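You operate a simulated robot arm through the tools that you are given. There is no shell and no other tool.

You are at the controls of a simulated robot arm. One attempt, no reset.

JOB
Start the grey machine: air on, gauge at 5.5 bar, reset the alarm, home the head.
Fine: leave the other controls alone.
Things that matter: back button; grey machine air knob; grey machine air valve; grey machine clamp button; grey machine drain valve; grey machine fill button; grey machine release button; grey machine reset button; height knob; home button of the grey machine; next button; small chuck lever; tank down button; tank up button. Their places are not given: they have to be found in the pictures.

The check looks at the end state, three seconds after you hand in, the way a careful person would. Anything else that was tipped, shoved, dropped, spilled or broken makes it a failure.

ROBOT AND FRAMES
A 7-joint arm with a two-finger parallel gripper, fixed in place. Base frame: the origin is at the foot of the arm, x ahead of it, y to its left, z up; the work surface is at about z = 860. Readings come in mm, rad, newtons and seconds.
With the tool pointing down near the work surface it reaches from about 240 to 680 mm from the base axis. Its first joint turns from -1.152 to 1.152 rad. Payload 2.4 kg.
Tool frame: the origin (TCP) lies between the finger pads and is the grasp point; the fingertips stand 30 mm ahead of it; z points along the fingers, y is the line along which they close. The gripper opens to 94 mm. The fingers are 28 mm wide and 10 mm thick; the gripper's body (50 by 96 mm) begins 55 mm behind the TCP.
Orientation is that of the tool frame in the base frame, as a unit quaternion [w, x, y, z]. With the fingers straight down and closing along the base's y, the tool's x points along the base's -x, its y along +y and its z along -z.

CONTROLS
- The arm moves only by the tool step_arm. Its argument "plan" is text: rows parted by semicolons, each of 7 numbers parted by spaces: the shift along the tool's x, y, z in units of 150 mm (1.0 is 150 mm), then the turn, a rotation vector about the tool's x, y, z in units of 120 degrees (1.0 is 120 degrees), then the opening, from 0 (shut) to 1 (fully open). In form: x y z rx ry rz gripper; .... A call has 1 to 20 rows; each row is the pose to reach, as a shift and turn from the pose commanded when the call began, along the tool's axes at that moment. A call with a number of a shift or a turn outside -1 to 1 is refused whole. A row lasts 0.2 s, in which the tool goes at most 50 mm and 0.15 rad; a call with a longer step from one row to the next is refused whole, and so is a gripper value outside its range. Where a pose cannot be reached the arm comes as near as it can. A force on the tool above 40 N (or 10 N above the force at the start of the call, whichever is more), or a blocked arm, ends the call early, and 0.2 s more pass. Each finger travels about 153 mm/s and halts on what it meets, pressing with about 29 N; the grip force reading is that of the motor and also rises with nothing between the fingers. The clock runs only during rows and for 0.2 s after the last one: add rows that repeat a pose to give the fingers time. It gives the time, the measured TCP pose, the force on the tool (base axes), the opening and the grip force at its end, in the units of the frame above (readings bear some noise), with the torque about the TCP (base axes, N m) and any sound that the robot's microphone picked up.
- Cameras (640 x 400 px; columns grow to the right, rows downward): "scene" is fixed at [40.5, 483.6, 1437.2]; the picture's right is [-0.69, -0.73, 0.00], its down [-0.47, 0.45, -0.76] and it looks along [0.55, -0.52, -0.65] (base axes); focal length 214 px, centre (320, 200). "wrist" rides on the gripper at [76, 14, -102] in the tool frame; the picture's right is [-0.18, 0.98, 0.00], its down [-0.75, -0.14, -0.64] and it looks along [-0.63, -0.12, 0.77] (tool axes); focal length 243 px, centre (320, 200).
- snapshot(camera): a new picture of that camera. The clock stands still meanwhile.
- locate(camera, pixels): for up to 12 pixels [column, row] of the newest picture of that camera ("zoom" is the newest enlarged one), the place [x, y, z] in the base frame of the surface seen there, good to about 2 mm. The clock stands still meanwhile.
- enlarge(camera, box): a new picture of the part [left, top, right, bottom] of that camera's present view, enlarged. The clock stands still meanwhile.
- job_done(): hands the job in; it is judged then, once.

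Unless the task says otherwise, let go and move clear before handing in.

The tools are called after "Request:" as a command line: name --argument value ..., lists and objects as JSON in quotes. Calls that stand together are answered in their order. step_arm: Moves the arm, as the interface text tells. Its arguments: {"type":"object","properties":{"plan":{"type":"string"}},"required":["plan"]} The other tools are called the same way: snapshot (camera) takes a picture; locate (camera, pixels) gives the place of the surface under pixels of a picture; enlarge (camera, box) takes an enlarged picture of a part of a camera's view; job_done () hands the job in.

At the start:

```text
t: 0.0
tcp_pos: [327.1, 100.3, 1248.7]
orientation: [0.0, 0.0, 1.0, 0.0]
wrist_force: [-0.2, 0.1, 0.4]
torque: [0.03, -0.04, -0.01]
opening: 94.0
grasp_force: 0.1
```

scene: 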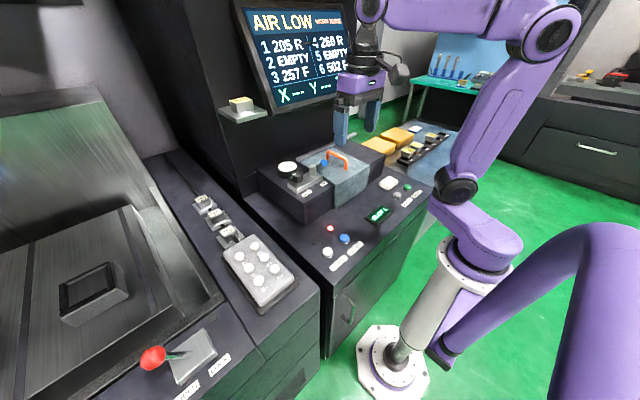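
wrist: 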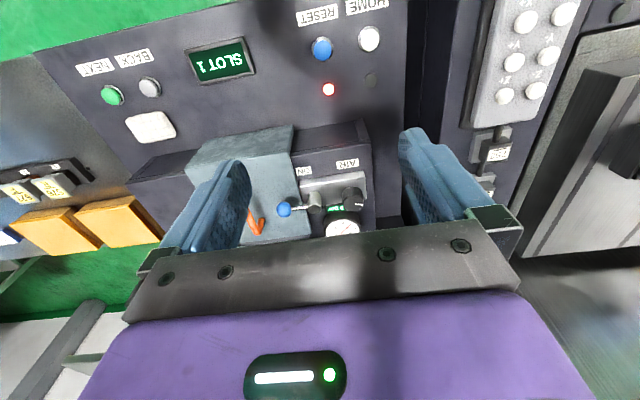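

The wrist picture shows RESET (blue, ~321,48), HOME (white, ~368,38), a red alarm lamp (~328,89), and the air unit with gauge near (340,210). I'll enlarge both views to read the details.

Request:
enlarge --camera "scene" --box '[240, 130, 440, 280]'

Request:
enlarge --camera "wrist" --box '[240, 140, 400, 240]'

Request:
enlarge --camera "scene" --box '[230, 0, 370, 110]'

```text
2.67 times, centred on (340, 205) of scene
```

zoom: 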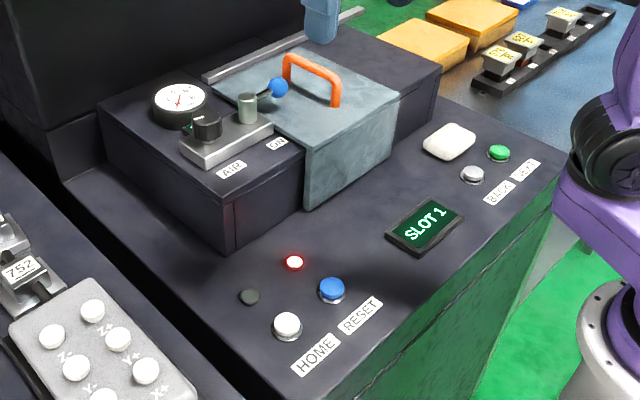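

```text
4.00 times, centred on (320, 190) of wrist
```

zoom: 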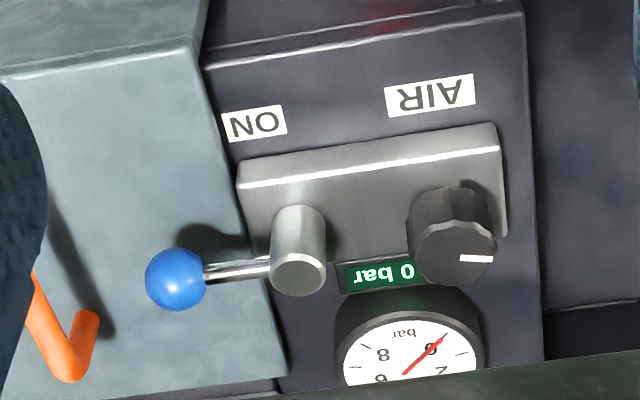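

```text
3.64 times, centred on (300, 55) of scene
```

zoom: 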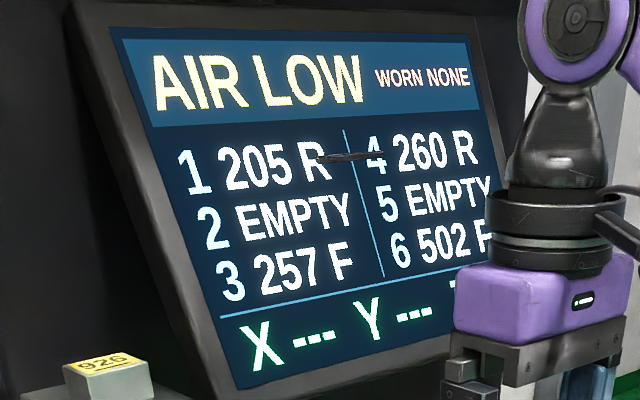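

The digital gauge shows 0 bar and the valve lever's blue ball points over the cover. I'll get positions of the parts and check the other areas, so I know which machine is which.

Request:
locate --camera "wrist" --pixels '[[284, 209], [314, 202], [315, 193], [354, 200], [342, 228], [321, 48], [368, 38], [328, 89], [372, 80], [347, 163], [304, 171], [330, 185]]'

Request:
enlarge --camera "scene" --box '[140, 180, 320, 300]'

Request:
enlarge --camera "scene" --box '[60, 280, 280, 400]'

Request:
enlarge --camera "scene" --box '[400, 30, 640, 180]'

Request:
enlarge --camera "wrist" --box '[0, 120, 200, 280]'

```text
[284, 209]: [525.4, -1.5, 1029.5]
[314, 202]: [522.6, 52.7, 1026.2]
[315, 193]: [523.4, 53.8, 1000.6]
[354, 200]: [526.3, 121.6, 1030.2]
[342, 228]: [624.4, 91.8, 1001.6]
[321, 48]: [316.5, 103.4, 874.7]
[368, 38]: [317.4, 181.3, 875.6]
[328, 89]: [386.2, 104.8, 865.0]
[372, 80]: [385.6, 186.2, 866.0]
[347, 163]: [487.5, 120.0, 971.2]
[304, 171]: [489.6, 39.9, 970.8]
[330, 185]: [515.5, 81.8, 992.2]
```

```text
3.33 times, centred on (230, 240) of scene
```

zoom: 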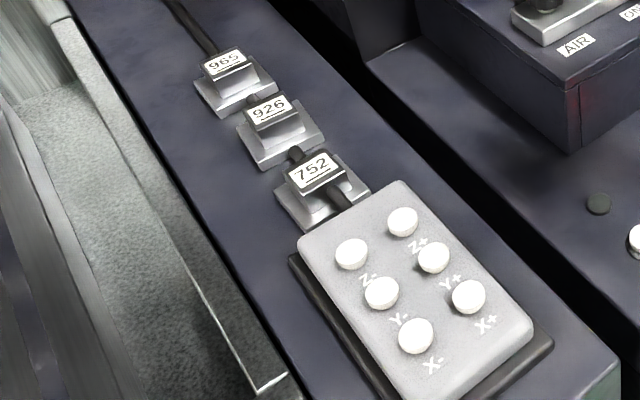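

```text
2.91 times, centred on (170, 340) of scene
```

zoom: 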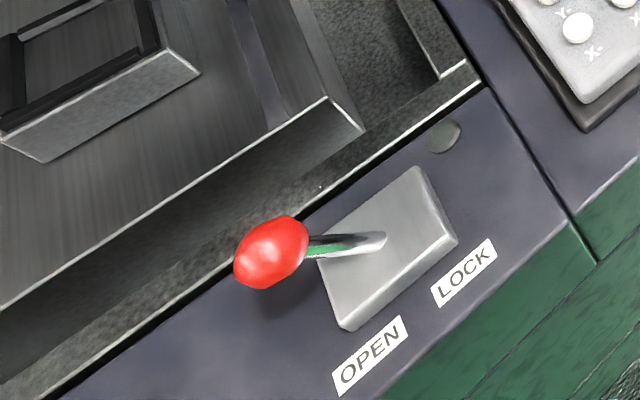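

```text
2.67 times, centred on (520, 105) of scene
```

zoom: 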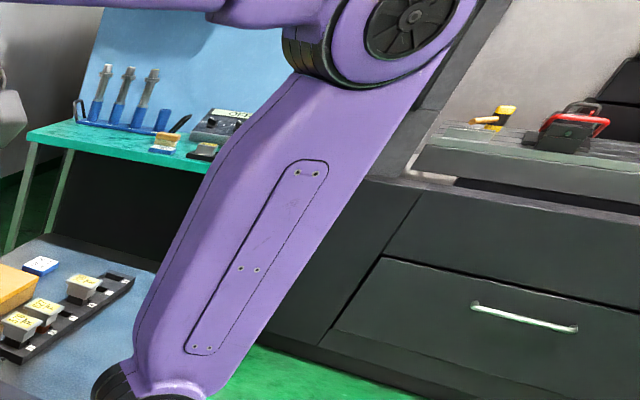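

```text
2.50 times, centred on (100, 200) of wrist
```

zoom: 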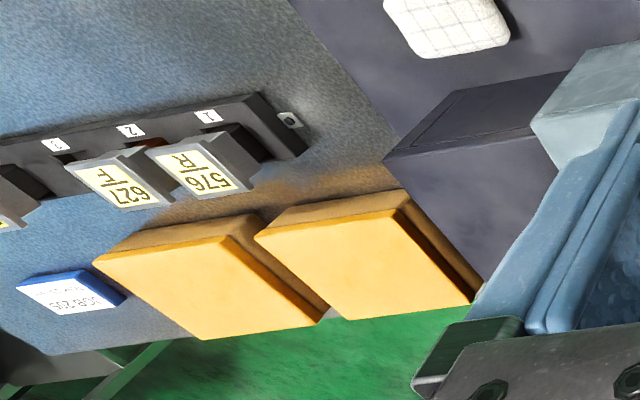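

The lever pivot is at about (523,53) with its ball at (525,-2), and the ON label lies at (490,40), on the operator's side of the pivot. Before planning the sweep I'll measure the ball, handle, cover and knob.

Request:
enlarge --camera "scene" --box '[265, 130, 385, 205]'

```text
5.33 times, centred on (325, 168) of scene
```

zoom: 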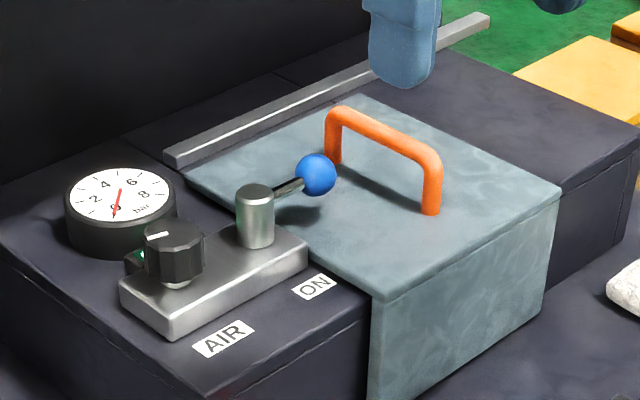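

Request:
locate --camera "zoom" --pixels '[[316, 175], [316, 157], [330, 190], [255, 190], [337, 112], [432, 155], [430, 205], [400, 240], [300, 225], [175, 228], [150, 235], [200, 236]]'

Request:
locate --camera "scene" --pixels '[[290, 167], [288, 174], [302, 173], [296, 172], [294, 180], [303, 188], [320, 174], [299, 188], [345, 130], [250, 140]]'

```text
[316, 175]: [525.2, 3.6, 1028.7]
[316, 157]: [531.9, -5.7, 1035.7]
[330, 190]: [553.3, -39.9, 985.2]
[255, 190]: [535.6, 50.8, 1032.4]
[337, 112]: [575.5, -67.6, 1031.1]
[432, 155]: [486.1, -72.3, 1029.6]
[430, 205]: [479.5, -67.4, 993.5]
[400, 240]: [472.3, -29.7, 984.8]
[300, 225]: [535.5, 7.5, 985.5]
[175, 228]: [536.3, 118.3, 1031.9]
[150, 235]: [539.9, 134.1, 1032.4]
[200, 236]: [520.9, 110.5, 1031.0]
```

```text
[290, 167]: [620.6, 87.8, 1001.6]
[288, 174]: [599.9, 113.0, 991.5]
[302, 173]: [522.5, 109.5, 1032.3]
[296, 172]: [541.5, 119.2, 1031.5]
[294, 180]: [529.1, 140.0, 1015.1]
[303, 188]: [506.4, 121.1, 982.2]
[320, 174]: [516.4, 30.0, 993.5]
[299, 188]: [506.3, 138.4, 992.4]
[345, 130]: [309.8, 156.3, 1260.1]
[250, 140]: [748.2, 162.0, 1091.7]
```

Measured: ball centre is about (532,-6,1023) with radius ~13, post axis (533,52), knob (533,122) with its top at 1032, and the cover top at 985. I'll close the fingers and move to above the far (+x) side of the ball.

Request:
step_arm --plan "-0.2 -0.088 0.107 0 0 0 0; -0.4 -0.175 0.215 0 0 0 0; -0.6 -0.263 0.322 0 0 0 0; -0.793 -0.35 0.43 0 0 0 0; -0.793 -0.35 0.43 0 0 0 0"

```text
t: 1.2
tcp_pos: [446.3, 46.2, 1184.7]
orientation: [0.0, -0.001, 1.0, 0.0]
wrist_force: [-1.0, -0.4, 0.1]
torque: [-0.03, -0.01, 0.01]
opening: 0.1
grasp_force: 29.2
```

The fingers are shut and the arm is at (446,46,1185). I'm continuing to a point above the start of the sweep.

Request:
step_arm --plan "-0.2 -0.088 0.107 0 0 0 0; -0.4 -0.175 0.215 0 0 0 0; -0.6 -0.263 0.322 0 0 0 0; -0.793 -0.35 0.43 0 0 0 0; -0.793 -0.35 0.43 0 0 0 0"

Request:
snapshot --camera "wrist"

Request:
enlarge --camera "scene" --box '[245, 90, 405, 210]'

```text
t: 2.4
tcp_pos: [559.6, -4.5, 1121.3]
orientation: [-0.006, 0.0, 1.0, 0.0]
wrist_force: [-20.8, 1.7, 5.2]
torque: [-0.17, -2.01, -0.26]
opening: 0.1
grasp_force: 29.2
stopped in row 5: the force on the tool passed its limit at 42 N (the readings are from after the stop); the commanded pose is now the measured one
```

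```text
taken
```

wrist: 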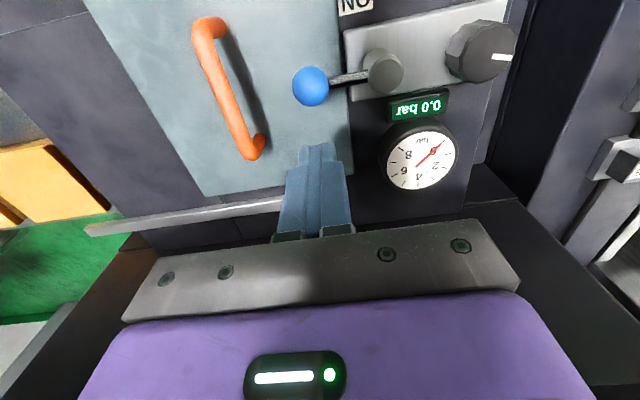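

```text
3.33 times, centred on (325, 150) of scene
```

zoom: 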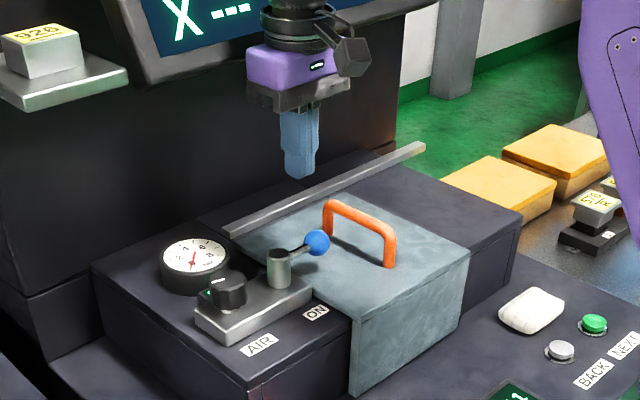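

The digital gauge now reads 0.0 bar. The call stopped on force, with -20.8 N in x, so the wrist is touching the screen bezel. I'll back off and then tilt the tool so the fingers lead toward +x while the wrist stays back.

Request:
step_arm --plan "0.15 0 0 0 0 0 0; 0.35 0 0 0 0 0 0; 0.5 0 0 0 -0.06 0 0; 0.5 0 0 0 -0.12 0 0; 0.5 0 0 0 -0.18 0 0; 0.5 0 0 0 -0.24 0 0; 0.5 0 0 0 -0.24 0 0"

Request:
snapshot --camera "scene"

Request:
snapshot --camera "wrist"

```text
t: 4.0
tcp_pos: [486.4, -4.0, 1121.5]
orientation: [0.245, -0.001, 0.97, -0.001]
wrist_force: [0.3, 0.8, -0.3]
torque: [0.01, -0.01, 0.01]
opening: 0.2
grasp_force: 29.2
```

```text
taken
```

scene: 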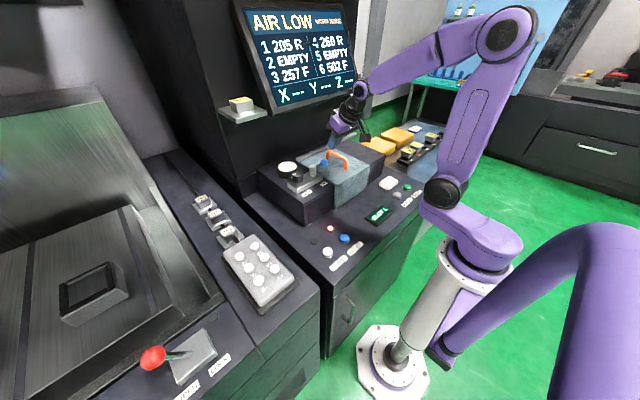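

```text
taken
```

wrist: 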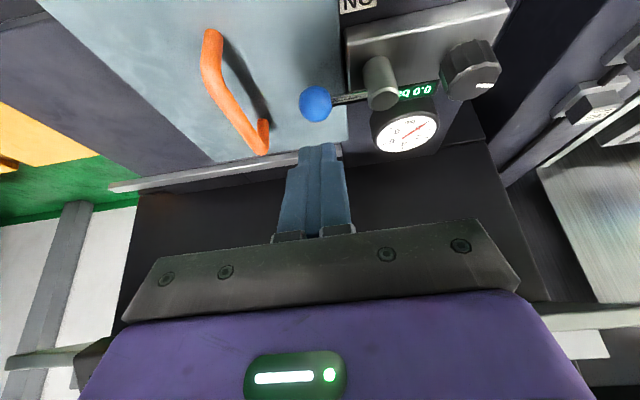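

Force is near zero now, and the tool is tilted ~28° with the fingers leading toward +x; the screen looks undisturbed. Next I'll go past the ball at height and then descend behind it.

Request:
step_arm --plan "-0.18 -0.005 0.094 0 0 0 0; -0.35 -0.01 0.188 0 0 0 0; -0.523 -0.013 0.281 0 0 0 0; -0.416 -0.013 0.429 0 0 0 0; -0.308 -0.013 0.577 0 0 0 0; -0.201 -0.013 0.725 0 0 0 0; -0.201 -0.013 0.725 0 0 0 0"

Request:
enlarge --camera "scene" --box '[245, 90, 405, 210]'

Request:
snapshot --camera "wrist"

```text
t: 5.5
tcp_pos: [563.7, -5.5, 1040.9]
orientation: [0.245, 0.0, 0.969, 0.0]
wrist_force: [-0.7, -0.4, 0.4]
torque: [-0.01, 0.01, -0.01]
opening: 0.0
grasp_force: 29.4
```

```text
3.33 times, centred on (325, 150) of scene
```

zoom: 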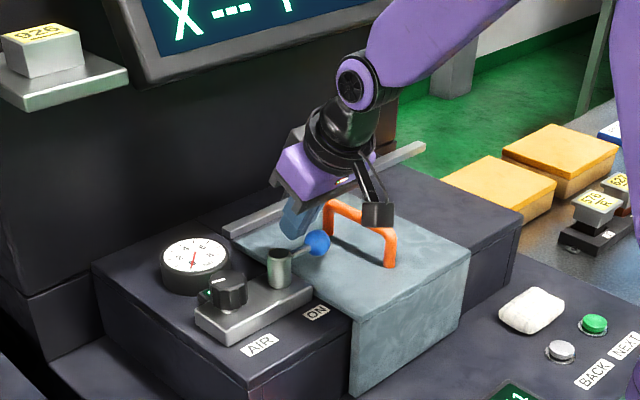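

```text
taken
```

wrist: 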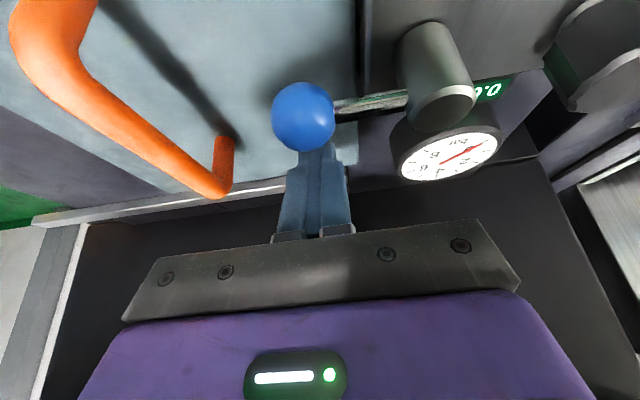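

The closed fingers sit just behind the ball in the wrist picture (ball ~303,115), with no contact force. I'm starting the arc sweep toward ON, first half only.

Request:
step_arm --plan "0.053 -0.003 -0.028 0 0 0 0; 0.1 -0.02 -0.054 0 0 0 0; 0.147 -0.04 -0.079 0 0 0 0; 0.198 -0.048 -0.106 0 0 0 0; 0.248 -0.053 -0.133 0 0 0 0; 0.3 -0.045 -0.161 0 0 0 0; 0.352 -0.03 -0.189 0 0 0 0"

Request:
snapshot --camera "wrist"

Request:
enlarge --camera "scene" --box '[245, 90, 405, 210]'

```text
t: 7.2
tcp_pos: [504.3, -11.4, 1039.5]
orientation: [0.245, -0.001, 0.969, 0.001]
wrist_force: [-0.2, 0.5, -0.1]
torque: [0.01, -0.03, -0.02]
opening: 0.1
grasp_force: 29.3
```

```text
taken
```

wrist: 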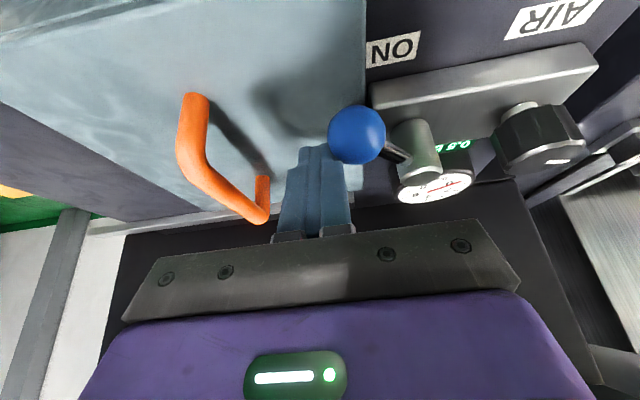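

```text
3.33 times, centred on (325, 150) of scene
```

zoom: 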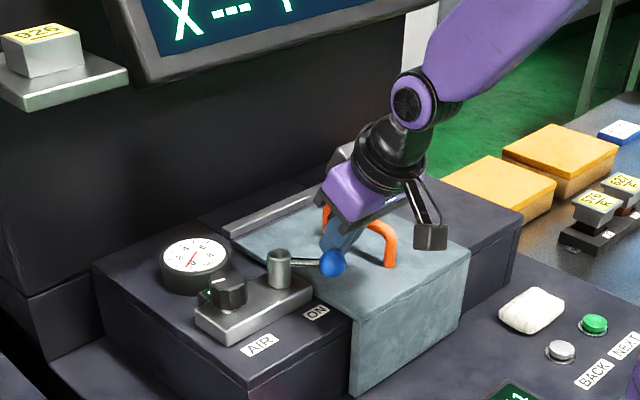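

The lever follows (ball ~356,134 in the wrist picture) and the gauge has begun to rise to about 0.5. I'll finish the arc.

Request:
step_arm --plan "0.05 0.025 -0.027 0 0 0 0; 0.096 0.06 -0.052 0 0 0 0; 0.138 0.103 -0.074 0 0 0 0; 0.175 0.153 -0.094 0 0 0 0; 0.202 0.205 -0.108 0 0 0 0; 0.224 0.26 -0.12 0 0 0 0"

Request:
snapshot --camera "wrist"

Request:
enlarge --camera "scene" --box '[245, 90, 405, 210]'

```text
t: 8.6
tcp_pos: [466.3, 26.4, 1041.2]
orientation: [0.246, 0.001, 0.969, -0.001]
wrist_force: [7.0, -9.9, -3.8]
torque: [-0.28, -0.11, -0.2]
opening: 0.0
grasp_force: 28.9
```

```text
taken
```

wrist: 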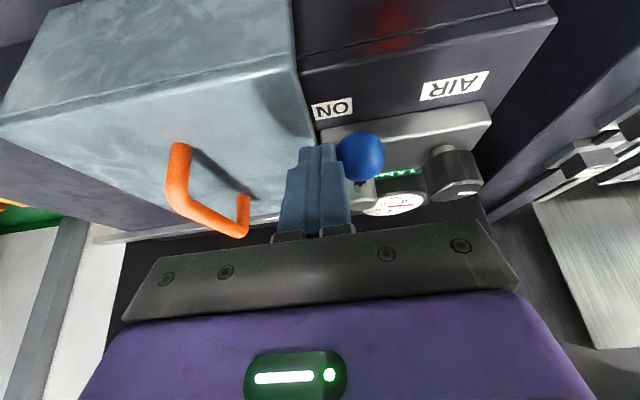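

```text
3.33 times, centred on (325, 150) of scene
```

zoom: 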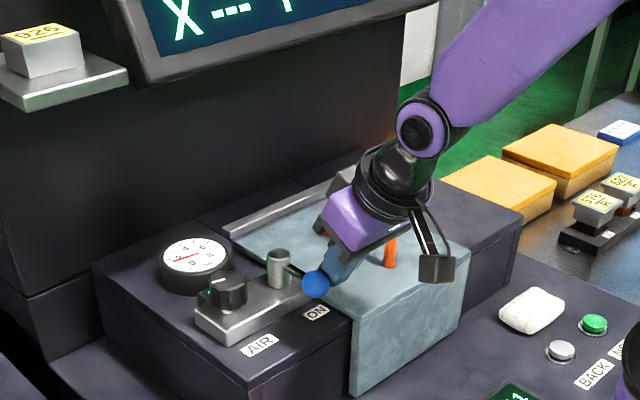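

The gauge needle has moved up and there is ~12 N of resistance, so the lever may be at its stop. I'll check the ball position and the gauge.

Request:
locate --camera "wrist" --pixels '[[360, 155], [375, 150], [362, 138], [455, 162]]'

Request:
enlarge --camera "wrist" --box '[330, 120, 490, 220]'

Request:
enlarge --camera "scene" --box '[265, 140, 335, 200]'

```text
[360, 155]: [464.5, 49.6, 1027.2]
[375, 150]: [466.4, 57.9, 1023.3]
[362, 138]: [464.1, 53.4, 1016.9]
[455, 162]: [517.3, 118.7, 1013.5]
```

```text
4.00 times, centred on (410, 170) of wrist
```

zoom: 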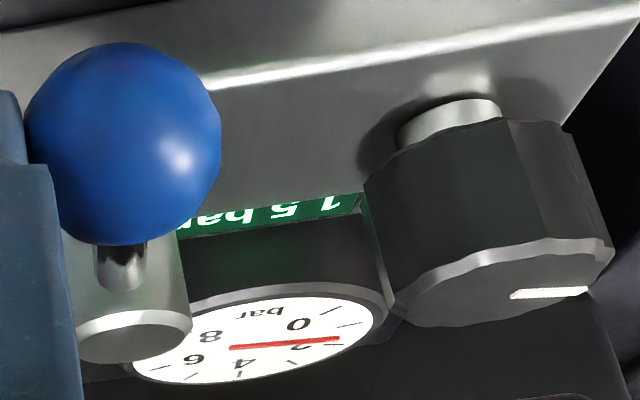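

```text
6.67 times, centred on (300, 170) of scene
```

zoom: 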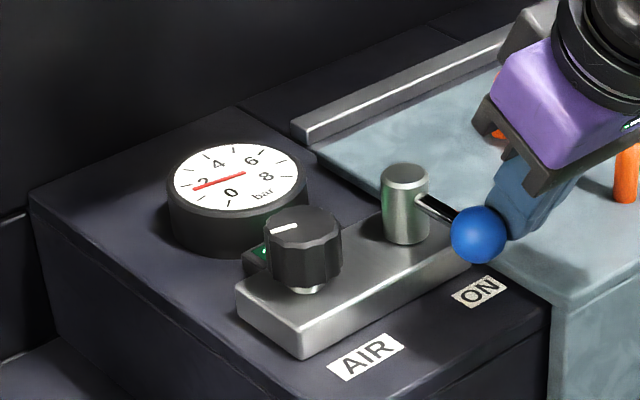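

The lever now points straight at ON (ball ~ (475,52)) and the gauge reads 1.5 bar. I'll back off in -y, lift clear, and measure the screen's lower edge before going to the knob.

Request:
step_arm --plan "0 -0.1 0 0 0 0 0; -0.13 -0.1 -0.24 0 0 0 0; -0.252 -0.1 -0.47 0 0 0 0; -0.252 -0.1 -0.47 0 0 0 0"

Request:
snapshot --camera "scene"

Request:
snapshot --camera "wrist"

Request:
locate --camera "scene" --pixels '[[272, 112], [300, 107], [330, 97], [345, 92], [238, 10], [354, 50], [240, 118], [270, 150], [290, 90]]'

Request:
enlarge --camera "scene" --box '[265, 140, 335, 200]'

```text
t: 9.6
tcp_pos: [465.8, 13.6, 1121.4]
orientation: [0.244, 0.0, 0.97, 0.001]
wrist_force: [1.0, 0.1, 0.6]
torque: [0.0, 0.0, -0.04]
opening: 0.0
grasp_force: 29.1
```

```text
taken
```

scene: 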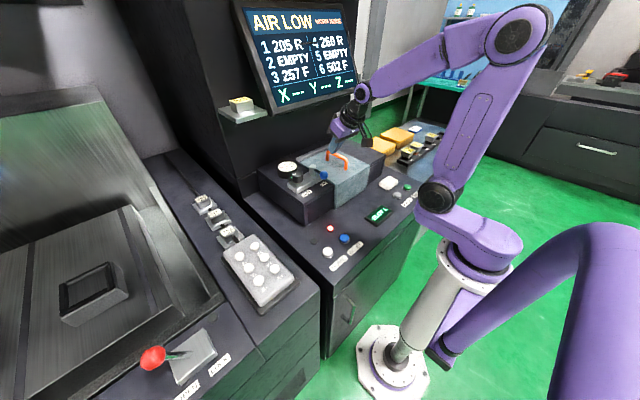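

```text
taken
```

wrist: 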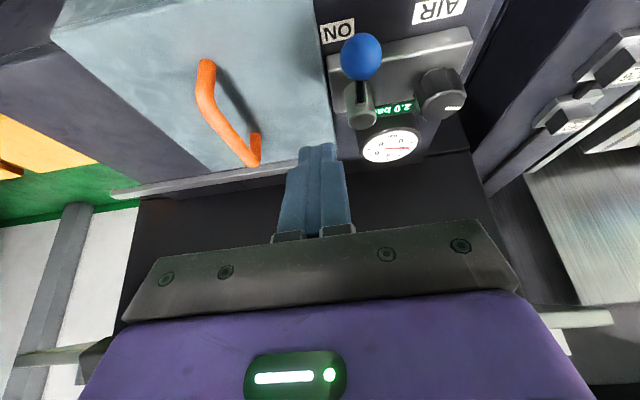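

```text
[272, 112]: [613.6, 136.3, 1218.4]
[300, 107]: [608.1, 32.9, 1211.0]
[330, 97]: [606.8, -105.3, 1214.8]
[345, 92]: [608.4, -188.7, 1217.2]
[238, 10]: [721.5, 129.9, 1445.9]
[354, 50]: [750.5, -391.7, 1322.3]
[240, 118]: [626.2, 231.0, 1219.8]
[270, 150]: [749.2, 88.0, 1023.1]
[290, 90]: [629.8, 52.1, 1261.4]
```

```text
6.67 times, centred on (300, 170) of scene
```

zoom: 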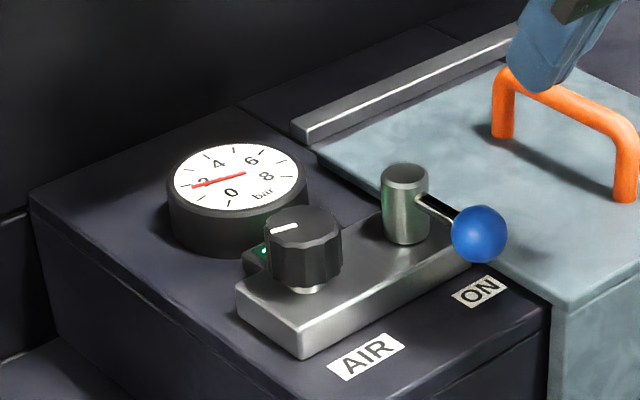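

The gauge shows 2.0 bar and the lever stays at ON. The screen's lower edge is at x≈608, z≈1212. Now I'll measure the knob outline and the display box.

Request:
locate --camera "zoom" --pixels '[[303, 235], [268, 240], [337, 236], [303, 210], [308, 255], [274, 231], [295, 227], [262, 252], [250, 255], [405, 172], [230, 170], [310, 280]]'

Request:
enlarge --camera "wrist" --box '[320, 20, 480, 170]'

```text
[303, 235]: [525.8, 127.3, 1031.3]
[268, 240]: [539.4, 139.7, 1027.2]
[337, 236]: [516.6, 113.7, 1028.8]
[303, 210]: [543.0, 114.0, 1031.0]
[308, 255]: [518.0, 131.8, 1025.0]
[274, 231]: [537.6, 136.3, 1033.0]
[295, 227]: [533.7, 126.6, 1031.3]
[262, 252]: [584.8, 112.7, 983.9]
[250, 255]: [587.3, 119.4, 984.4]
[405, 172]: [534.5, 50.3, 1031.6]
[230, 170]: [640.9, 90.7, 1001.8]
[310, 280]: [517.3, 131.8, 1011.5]
```

```text
2.67 times, centred on (400, 95) of wrist
```

zoom: 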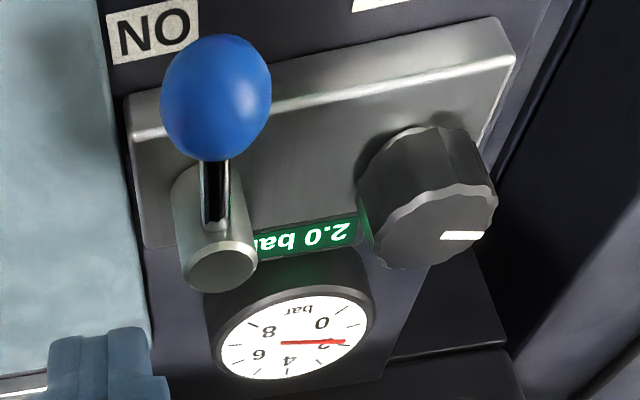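

The knob axis is at about (531,123), radius ~18, top z 1031; the mark points roughly +y. I'll go back to a vertical tool above the knob, with the fingers open to ~60 mm.

Request:
step_arm --plan "-0.095 0.18 0.053 0 0.059 0 0; -0.19 0.365 0.106 0 0.118 0 0.3; -0.285 0.55 0.16 0 0.178 0 0.64; -0.379 0.729 0.211 0 0.237 0 0.64; -0.379 0.729 0.211 0 0.237 0 0.64; -0.379 0.729 0.211 0 0.237 0 0.64"

Request:
snapshot --camera "wrist"

Request:
snapshot --camera "scene"

```text
t: 10.9
tcp_pos: [532.5, 122.5, 1118.3]
orientation: [0.0, -0.001, 1.0, 0.0]
wrist_force: [0.2, -0.9, -0.6]
torque: [0.03, 0.0, -0.01]
opening: 60.3
grasp_force: 0.0
```

```text
taken
```

wrist: 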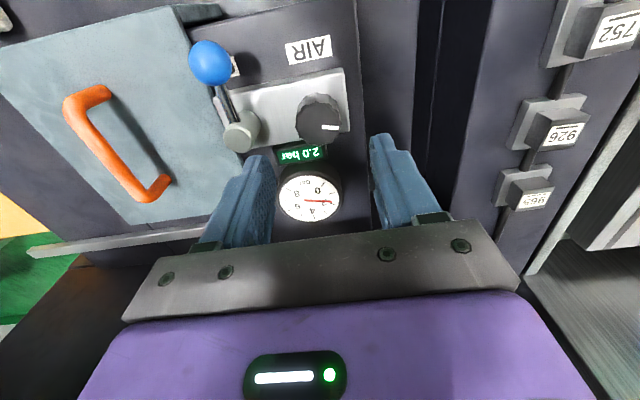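

```text
taken
```

scene: 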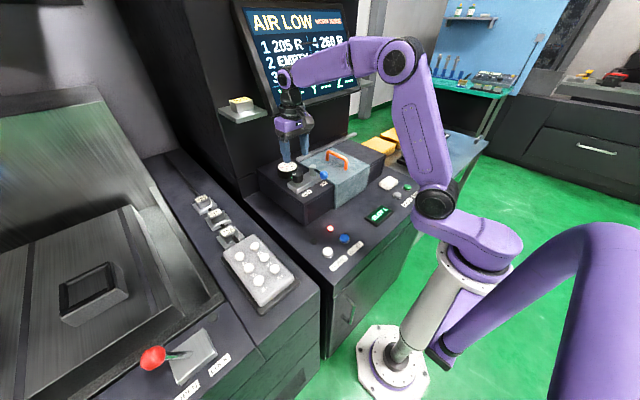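

The gauge holds steady at 2.0 bar and the fingers straddle the knob line. I'm descending around the knob.

Request:
step_arm --plan "0.005 0.002 0.17 0 0 0 0.64; 0.008 0.003 0.34 0 0 0 0.64; 0.008 0.003 0.507 0 0 0 0.64; 0.008 0.003 0.507 0 0 0 0.64"

Request:
snapshot --camera "wrist"

Request:
enlarge --camera "scene" --box '[240, 90, 360, 210]'

```text
t: 11.9
tcp_pos: [530.5, 121.6, 1043.0]
orientation: [0.0, 0.001, 1.0, 0.0]
wrist_force: [0.6, 0.1, 0.1]
torque: [0.0, -0.01, 0.0]
opening: 60.2
grasp_force: 0.0
```

```text
taken
```

wrist: 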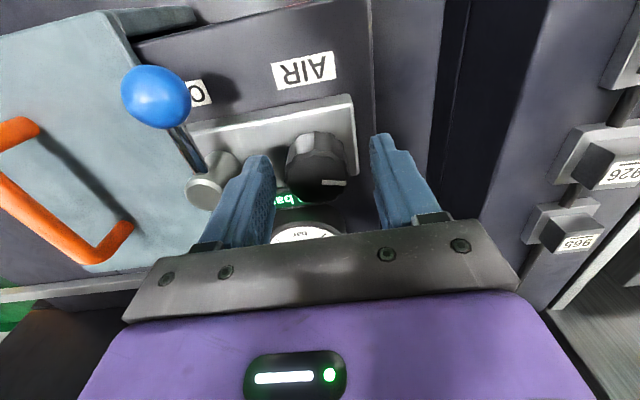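

```text
3.33 times, centred on (300, 150) of scene
```

zoom: 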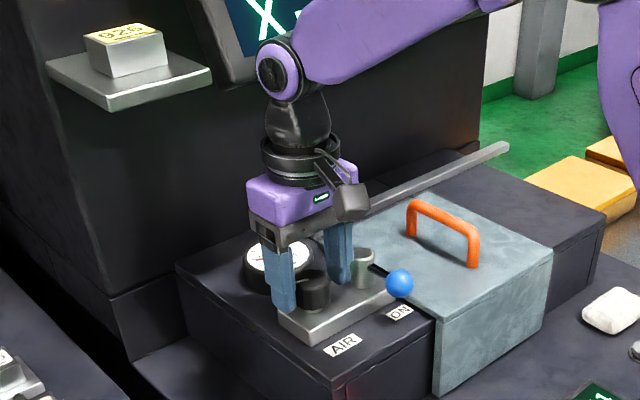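

The knob (~317,170 in the wrist picture) is centred between the fingers. I'll close on it and make a small clockwise test turn.

Request:
step_arm --plan "0 0 0 0 0 0 0.4; 0 0 0 0 0 0 0.2; 0 0 0 0 0 0 0.2; 0 0 0 0 0 0 0.2"

```text
t: 12.9
tcp_pos: [529.8, 119.6, 1041.3]
orientation: [-0.001, 0.001, 1.0, -0.001]
wrist_force: [0.1, -19.2, -3.6]
torque: [-0.1, -0.04, -0.08]
opening: 37.4
grasp_force: 44.7
```

The knob is gripped at 37 mm with a -19 N side force, so its centre is ~2–3 mm to the -y side. I'll recentre before turning.

Request:
step_arm --plan "0 -0.018 0 0 0 0 0.2; 0 -0.018 0 0 0 0 0.2"

```text
t: 13.6
tcp_pos: [530.8, 118.9, 1041.8]
orientation: [-0.001, -0.001, 1.0, -0.001]
wrist_force: [8.8, -10.7, -12.1]
torque: [-0.78, 0.43, -0.05]
opening: 37.8
grasp_force: 44.6
```

The side force has dropped. Now a small clockwise test turn of ~14°.

Request:
step_arm --plan "0 -0.008 0 0 0 0.06 0.2; 0 -0.008 0 0 0 0.12 0.2; 0 -0.008 0 0 0 0.12 0.2"

Request:
snapshot --camera "wrist"

Request:
enlarge --camera "scene" --box '[265, 140, 335, 200]'

```text
t: 14.3
tcp_pos: [530.4, 121.2, 1043.0]
orientation: [0.001, 0.125, 0.992, 0.001]
wrist_force: [12.9, 1.8, -25.1]
torque: [-0.5, -0.94, 0.01]
opening: 37.4
grasp_force: 45.5
```

```text
taken
```

wrist: 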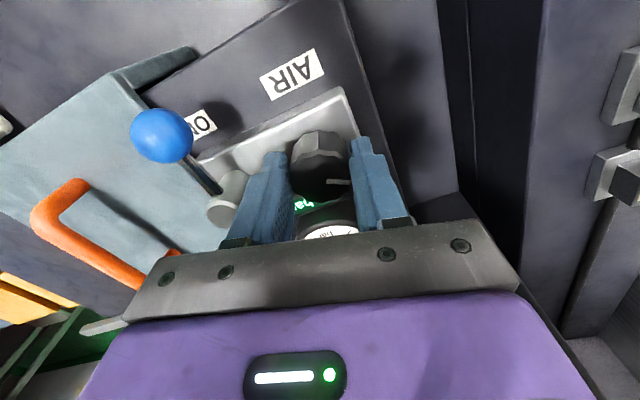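

```text
6.67 times, centred on (300, 170) of scene
```

zoom: 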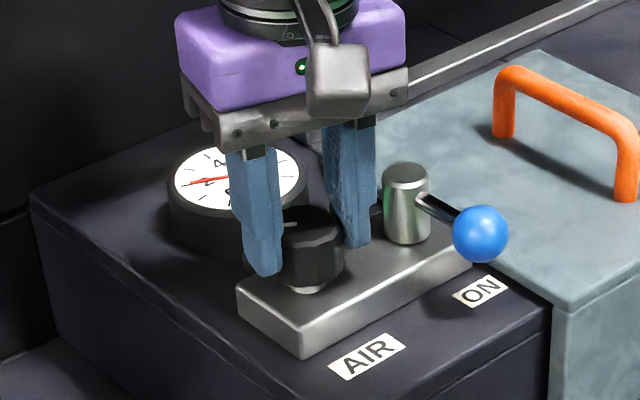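

The knob turned with the fingers and the needle seems to have risen slightly, but the grip has built up side load (z -25 N). I'll look closely at the display before relaxing the grip.

Request:
enlarge --camera "wrist" --box '[270, 130, 380, 245]'

Request:
enlarge --camera "scene" --box '[278, 150, 308, 175]'

```text
3.48 times, centred on (325, 188) of wrist
```

zoom: 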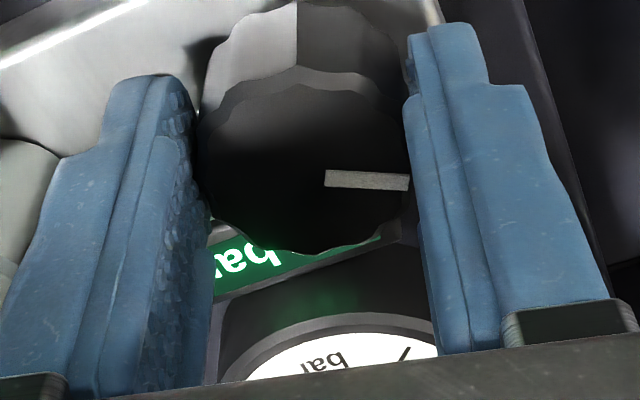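

```text
16.00 times, centred on (293, 162) of scene
```

zoom: 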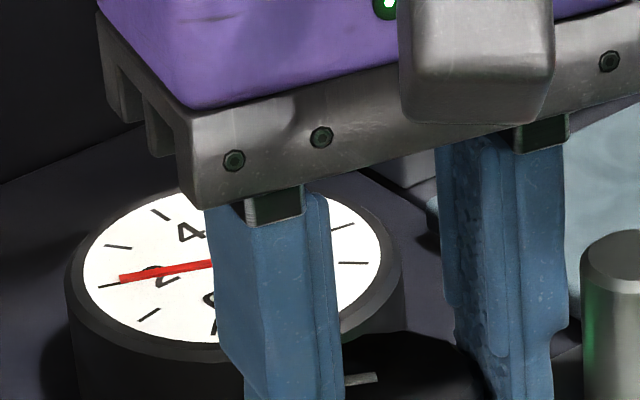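

The needle reads ~2.3 bar after ~14° clockwise, so clockwise raises it at ~0.025 bar/deg. I'll release, wind the gripper back ~60°, and regrip for a longer turn.

Request:
step_arm --plan "0 0 0 0 0 0 0.4; 0 0 0 0 0 0 0.58; 0 0 0 0 0 0 0.58; 0 0 0 0 0 0 0.58"

Request:
snapshot --camera "wrist"

Request:
enlarge --camera "scene" --box '[278, 150, 308, 175]'

```text
t: 15.3
tcp_pos: [528.8, 119.1, 1042.4]
orientation: [0.0, 0.124, 0.992, -0.001]
wrist_force: [0.2, -0.4, -0.1]
torque: [0.0, -0.04, 0.0]
opening: 54.4
grasp_force: 0.1
```

```text
taken
```

wrist: 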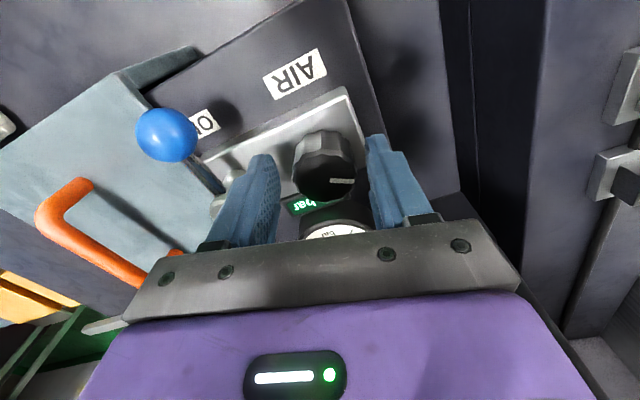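

```text
16.00 times, centred on (293, 162) of scene
```

zoom: 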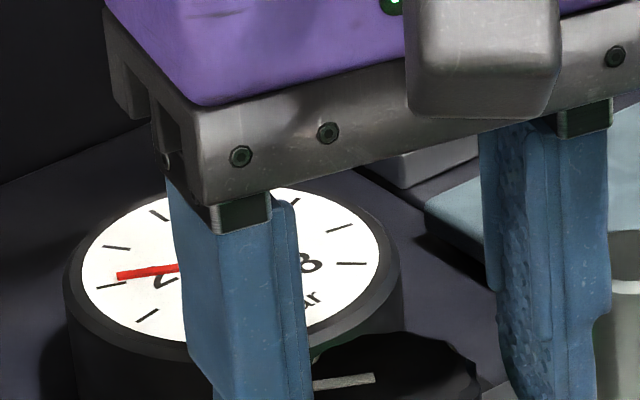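

The gripper is free again and the needle holds at ~2.3–2.4. I'm winding back 60° about the knob axis, with a small recentring.

Request:
step_arm --plan "-0.01 0.008 0 0 0 -0.07 0.58; -0.01 0.008 0 0 0 -0.14 0.58; -0.01 0.008 0 0 0 -0.21 0.58; -0.01 0.008 0 0 0 -0.28 0.58; -0.01 0.008 0 0 0 -0.35 0.58; -0.01 0.008 0 0 0 -0.42 0.58; -0.01 0.008 0 0 0 -0.49 0.58; -0.01 0.008 0 0 0 -0.5 0.58; -0.01 0.008 0 0 0 -0.5 0.58"

Request:
snapshot --camera "wrist"

Request:
enlarge --camera "scene" --box '[260, 130, 340, 190]'

```text
t: 17.4
tcp_pos: [531.4, 119.3, 1042.2]
orientation: [0.0, -0.388, 0.922, 0.0]
wrist_force: [0.3, 0.1, 0.3]
torque: [-0.02, 0.01, 0.03]
opening: 54.3
grasp_force: 0.0
```

```text
taken
```

wrist: 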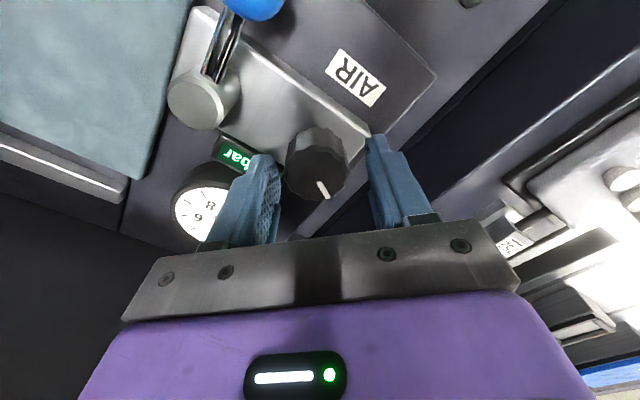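

```text
6.67 times, centred on (300, 160) of scene
```

zoom: 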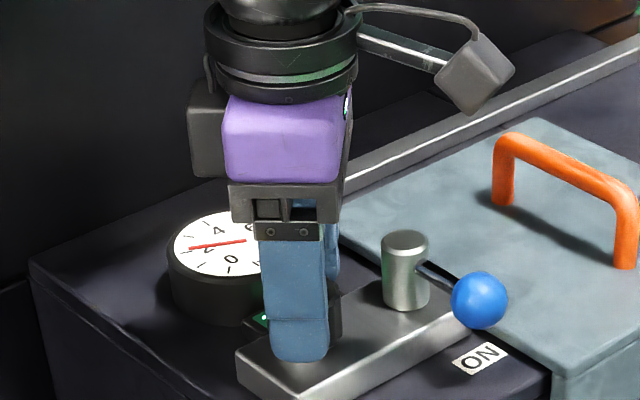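

The wind-back went without contact. I'm gripping the knob again.

Request:
step_arm --plan "0 0 0 0 0 0 0.42; 0 0 0 0 0 0 0.2; 0 0 0 0 0 0 0.2; 0 0 0 0 0 0 0.2"

```text
t: 18.4
tcp_pos: [532.9, 117.1, 1043.2]
orientation: [0.001, -0.387, 0.922, 0.0]
wrist_force: [15.8, -13.3, -5.8]
torque: [0.33, -0.62, -0.07]
opening: 37.8
grasp_force: 45.2
```

The side force (~20 N along the closing axis) again says the true centre is offset, at about (534.5,119). I'll open, shift there and regrip.

Request:
step_arm --plan "0 0 0 0 0 0 0.5; -0.014 -0.024 0 0 0 0 0.5; -0.014 -0.024 0 0 0 0 0.5; -0.014 -0.024 0 0 0 0 0.2; -0.014 -0.024 0 0 0 0 0.2; -0.014 -0.024 0 0 0 0 0.2"

```text
t: 19.8
tcp_pos: [536.0, 118.9, 1043.5]
orientation: [-0.001, -0.388, 0.921, 0.001]
wrist_force: [-3.2, 4.4, 1.4]
torque: [-0.39, 0.1, -0.05]
opening: 37.6
grasp_force: 44.9
```

The forces are small now. I'll turn the knob ~42° clockwise and read the gauge.

Request:
step_arm --plan "0 0 0 0 0 0.07 0.2; 0 0 0 0 0 0.14 0.2; 0 0 0 0 0 0.21 0.2; 0 0 0 0 0 0.28 0.2; 0 0 0 0 0 0.35 0.2; 0 0 0 0 0 0.35 0.2"

Request:
snapshot --camera "wrist"

Request:
enlarge --camera "scene" --box '[265, 140, 315, 180]'

```text
t: 21.1
tcp_pos: [535.9, 120.0, 1043.3]
orientation: [-0.001, -0.031, 1.0, 0.001]
wrist_force: [-5.7, 9.6, -3.0]
torque: [0.0, -0.3, -0.03]
opening: 37.7
grasp_force: 45.1
```

```text
taken
```

wrist: 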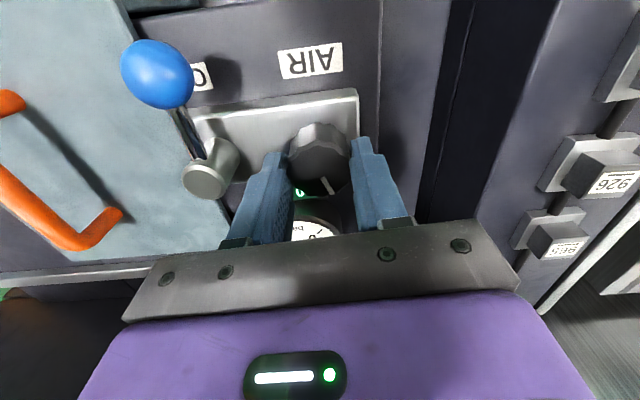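

```text
10.00 times, centred on (290, 160) of scene
```

zoom: 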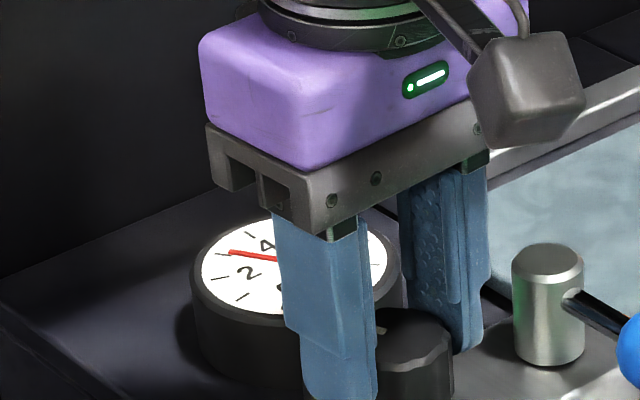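

The needle is now at about the 3 mark, moving with the knob. I'm continuing clockwise another ~50°.

Request:
step_arm --plan "0 0 0 0 0 0.07 0.2; 0 0 0 0 0 0.14 0.2; 0 0 0 0 0 0.21 0.2; 0 0 0 0 0 0.28 0.2; 0 0 0 0 0 0.35 0.2; 0 0 0 0 0 0.42 0.2; 0 0 0 0 0 0.42 0.2; 0 0 0 0 0 0.42 0.2"

Request:
snapshot --camera "wrist"

Request:
enlarge --camera "scene" --box '[265, 140, 315, 180]'

```text
t: 22.9
tcp_pos: [535.0, 119.3, 1042.4]
orientation: [-0.001, 0.398, 0.917, -0.001]
wrist_force: [-6.8, 13.1, -3.7]
torque: [0.56, -0.21, 0.02]
opening: 37.8
grasp_force: 44.9
```

```text
taken
```

wrist: 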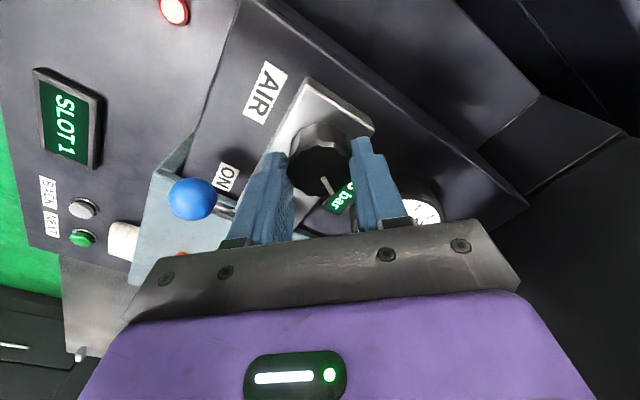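

```text
10.00 times, centred on (290, 160) of scene
```

zoom: 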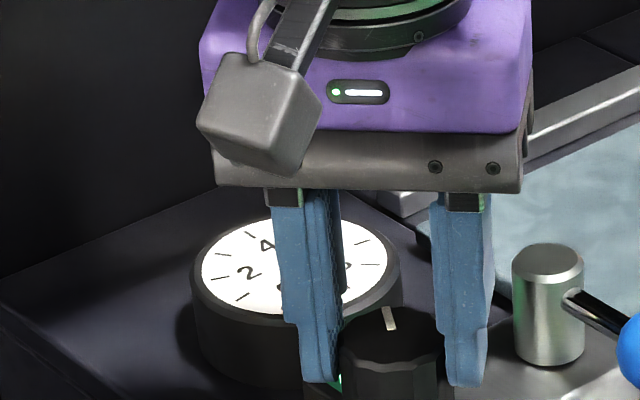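

The needle has moved behind the finger (past 4). I'll zoom the wrist view on the display (~340,200).

Request:
enlarge --camera "wrist" --box '[280, 130, 460, 240]'

```text
3.56 times, centred on (370, 185) of wrist
```

zoom: 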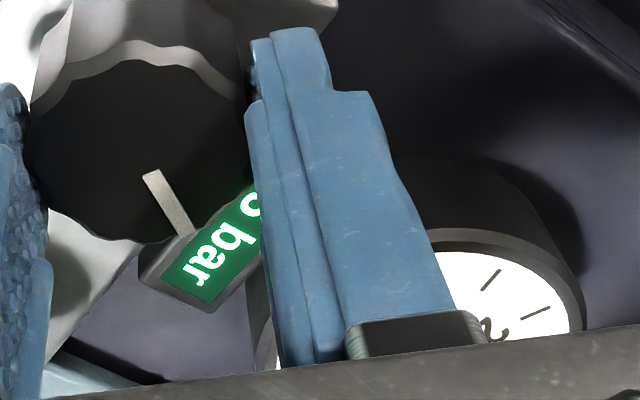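

The digits are hidden by the finger. I'll release and wind back 90°, then read the gauge and display.

Request:
step_arm --plan "0 0 0 0 0 0 0.4; 0 0 0 0 0 0 0.55; 0 0 0 0 0 -0.07 0.58; 0 0 0 0 0 -0.14 0.58; 0 0 0 0 0 -0.21 0.58; 0 0 0 0 0 -0.28 0.58; 0 0 0 0 0 -0.35 0.58; 0 0 0 0 0 -0.42 0.58; 0 0 0 0 0 -0.49 0.58; 0 0 0 0 0 -0.56 0.58; 0 0 0 0 0 -0.63 0.58; 0 0 0 0 0 -0.70 0.58; 0 0 0 0 0 -0.75 0.58; 0 0 0 0 0 -0.75 0.58"

Request:
snapshot --camera "wrist"

Request:
enlarge --camera "scene" --box '[265, 140, 315, 180]'

Request:
enlarge --camera "wrist" --box '[160, 120, 340, 240]'

```text
t: 25.9
tcp_pos: [535.7, 118.6, 1043.7]
orientation: [0.0, -0.37, 0.929, 0.001]
wrist_force: [0.4, 0.1, 0.5]
torque: [0.01, 0.01, -0.01]
opening: 54.5
grasp_force: 0.0
```

```text
taken
```

wrist: 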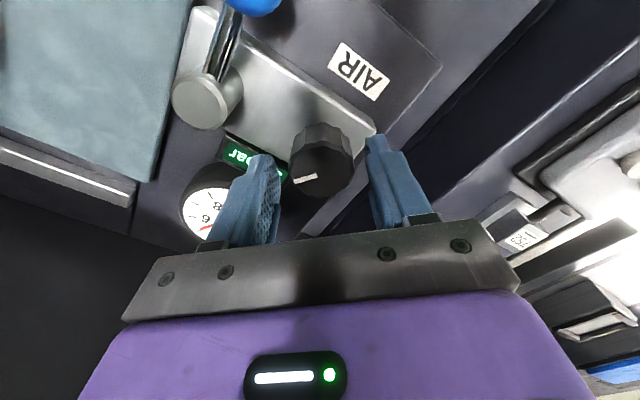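

```text
10.00 times, centred on (290, 160) of scene
```

zoom: 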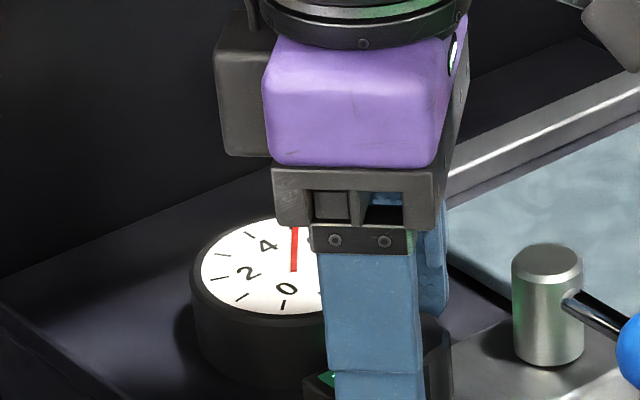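

```text
3.33 times, centred on (250, 180) of wrist
```

zoom: 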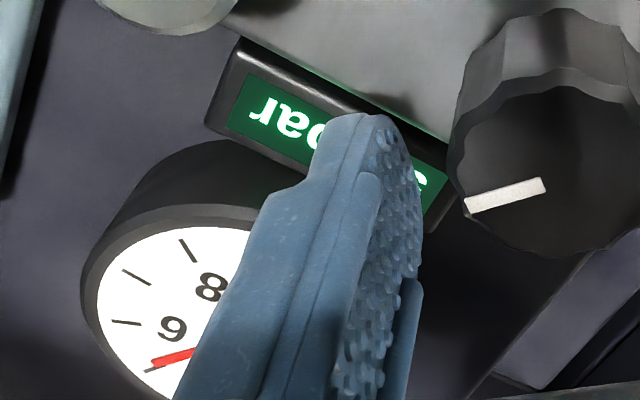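

The needle reads roughly 5.1. I'll raise the hand to read the digital display exactly.

Request:
step_arm --plan "0 0 -0.2 0 0 0.07 0.58; 0 0 -0.4 0 0 0.14 0.58; 0 0 -0.5 0 0 0.21 0.58; 0 0 -0.5 0 0 0.28 0.58; 0 0 -0.5 0 0 0.35 0.58; 0 0 -0.5 0 0 0.36 0.58"

Request:
enlarge --camera "wrist" --box '[240, 90, 380, 230]'

Request:
enlarge --camera "scene" --box '[265, 140, 315, 180]'

```text
t: 27.4
tcp_pos: [535.5, 118.2, 1118.4]
orientation: [-0.001, 0.0, 1.0, 0.001]
wrist_force: [0.9, 0.2, 0.3]
torque: [-0.01, -0.01, 0.01]
opening: 54.6
grasp_force: 0.1
```

```text
2.86 times, centred on (310, 160) of wrist
```

zoom: 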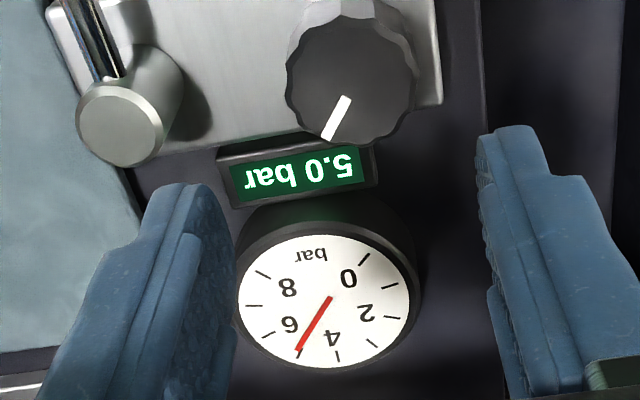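

```text
10.00 times, centred on (290, 160) of scene
```

zoom: 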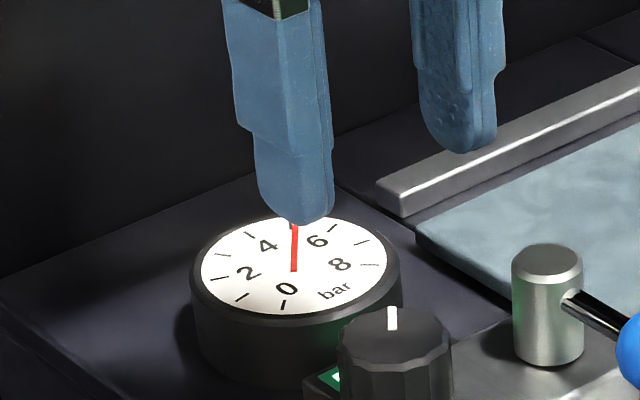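

The display reads 5.0 bar: +3.0 bar for ~107°, about 36°/bar. I need +0.5 bar, so ~18° clockwise. First I descend and grip again.

Request:
step_arm --plan "0 0 0.17 0 0 0 0.58; 0 0 0.34 0 0 0 0.58; 0 0 0.5 0 0 0 0.58; 0 0 0.5 0 0 0 0.58; 0 0 0.5 0 0 0 0.4; 0 0 0.5 0 0 0 0.2; 0 0 0.5 0 0 0 0.2; 0 0 0.5 0 0 0 0.2"

```text
t: 29.1
tcp_pos: [534.9, 119.4, 1043.7]
orientation: [-0.001, -0.001, 1.0, 0.001]
wrist_force: [1.7, 11.1, -7.0]
torque: [-0.1, -0.75, 0.01]
opening: 37.4
grasp_force: 45.1
```

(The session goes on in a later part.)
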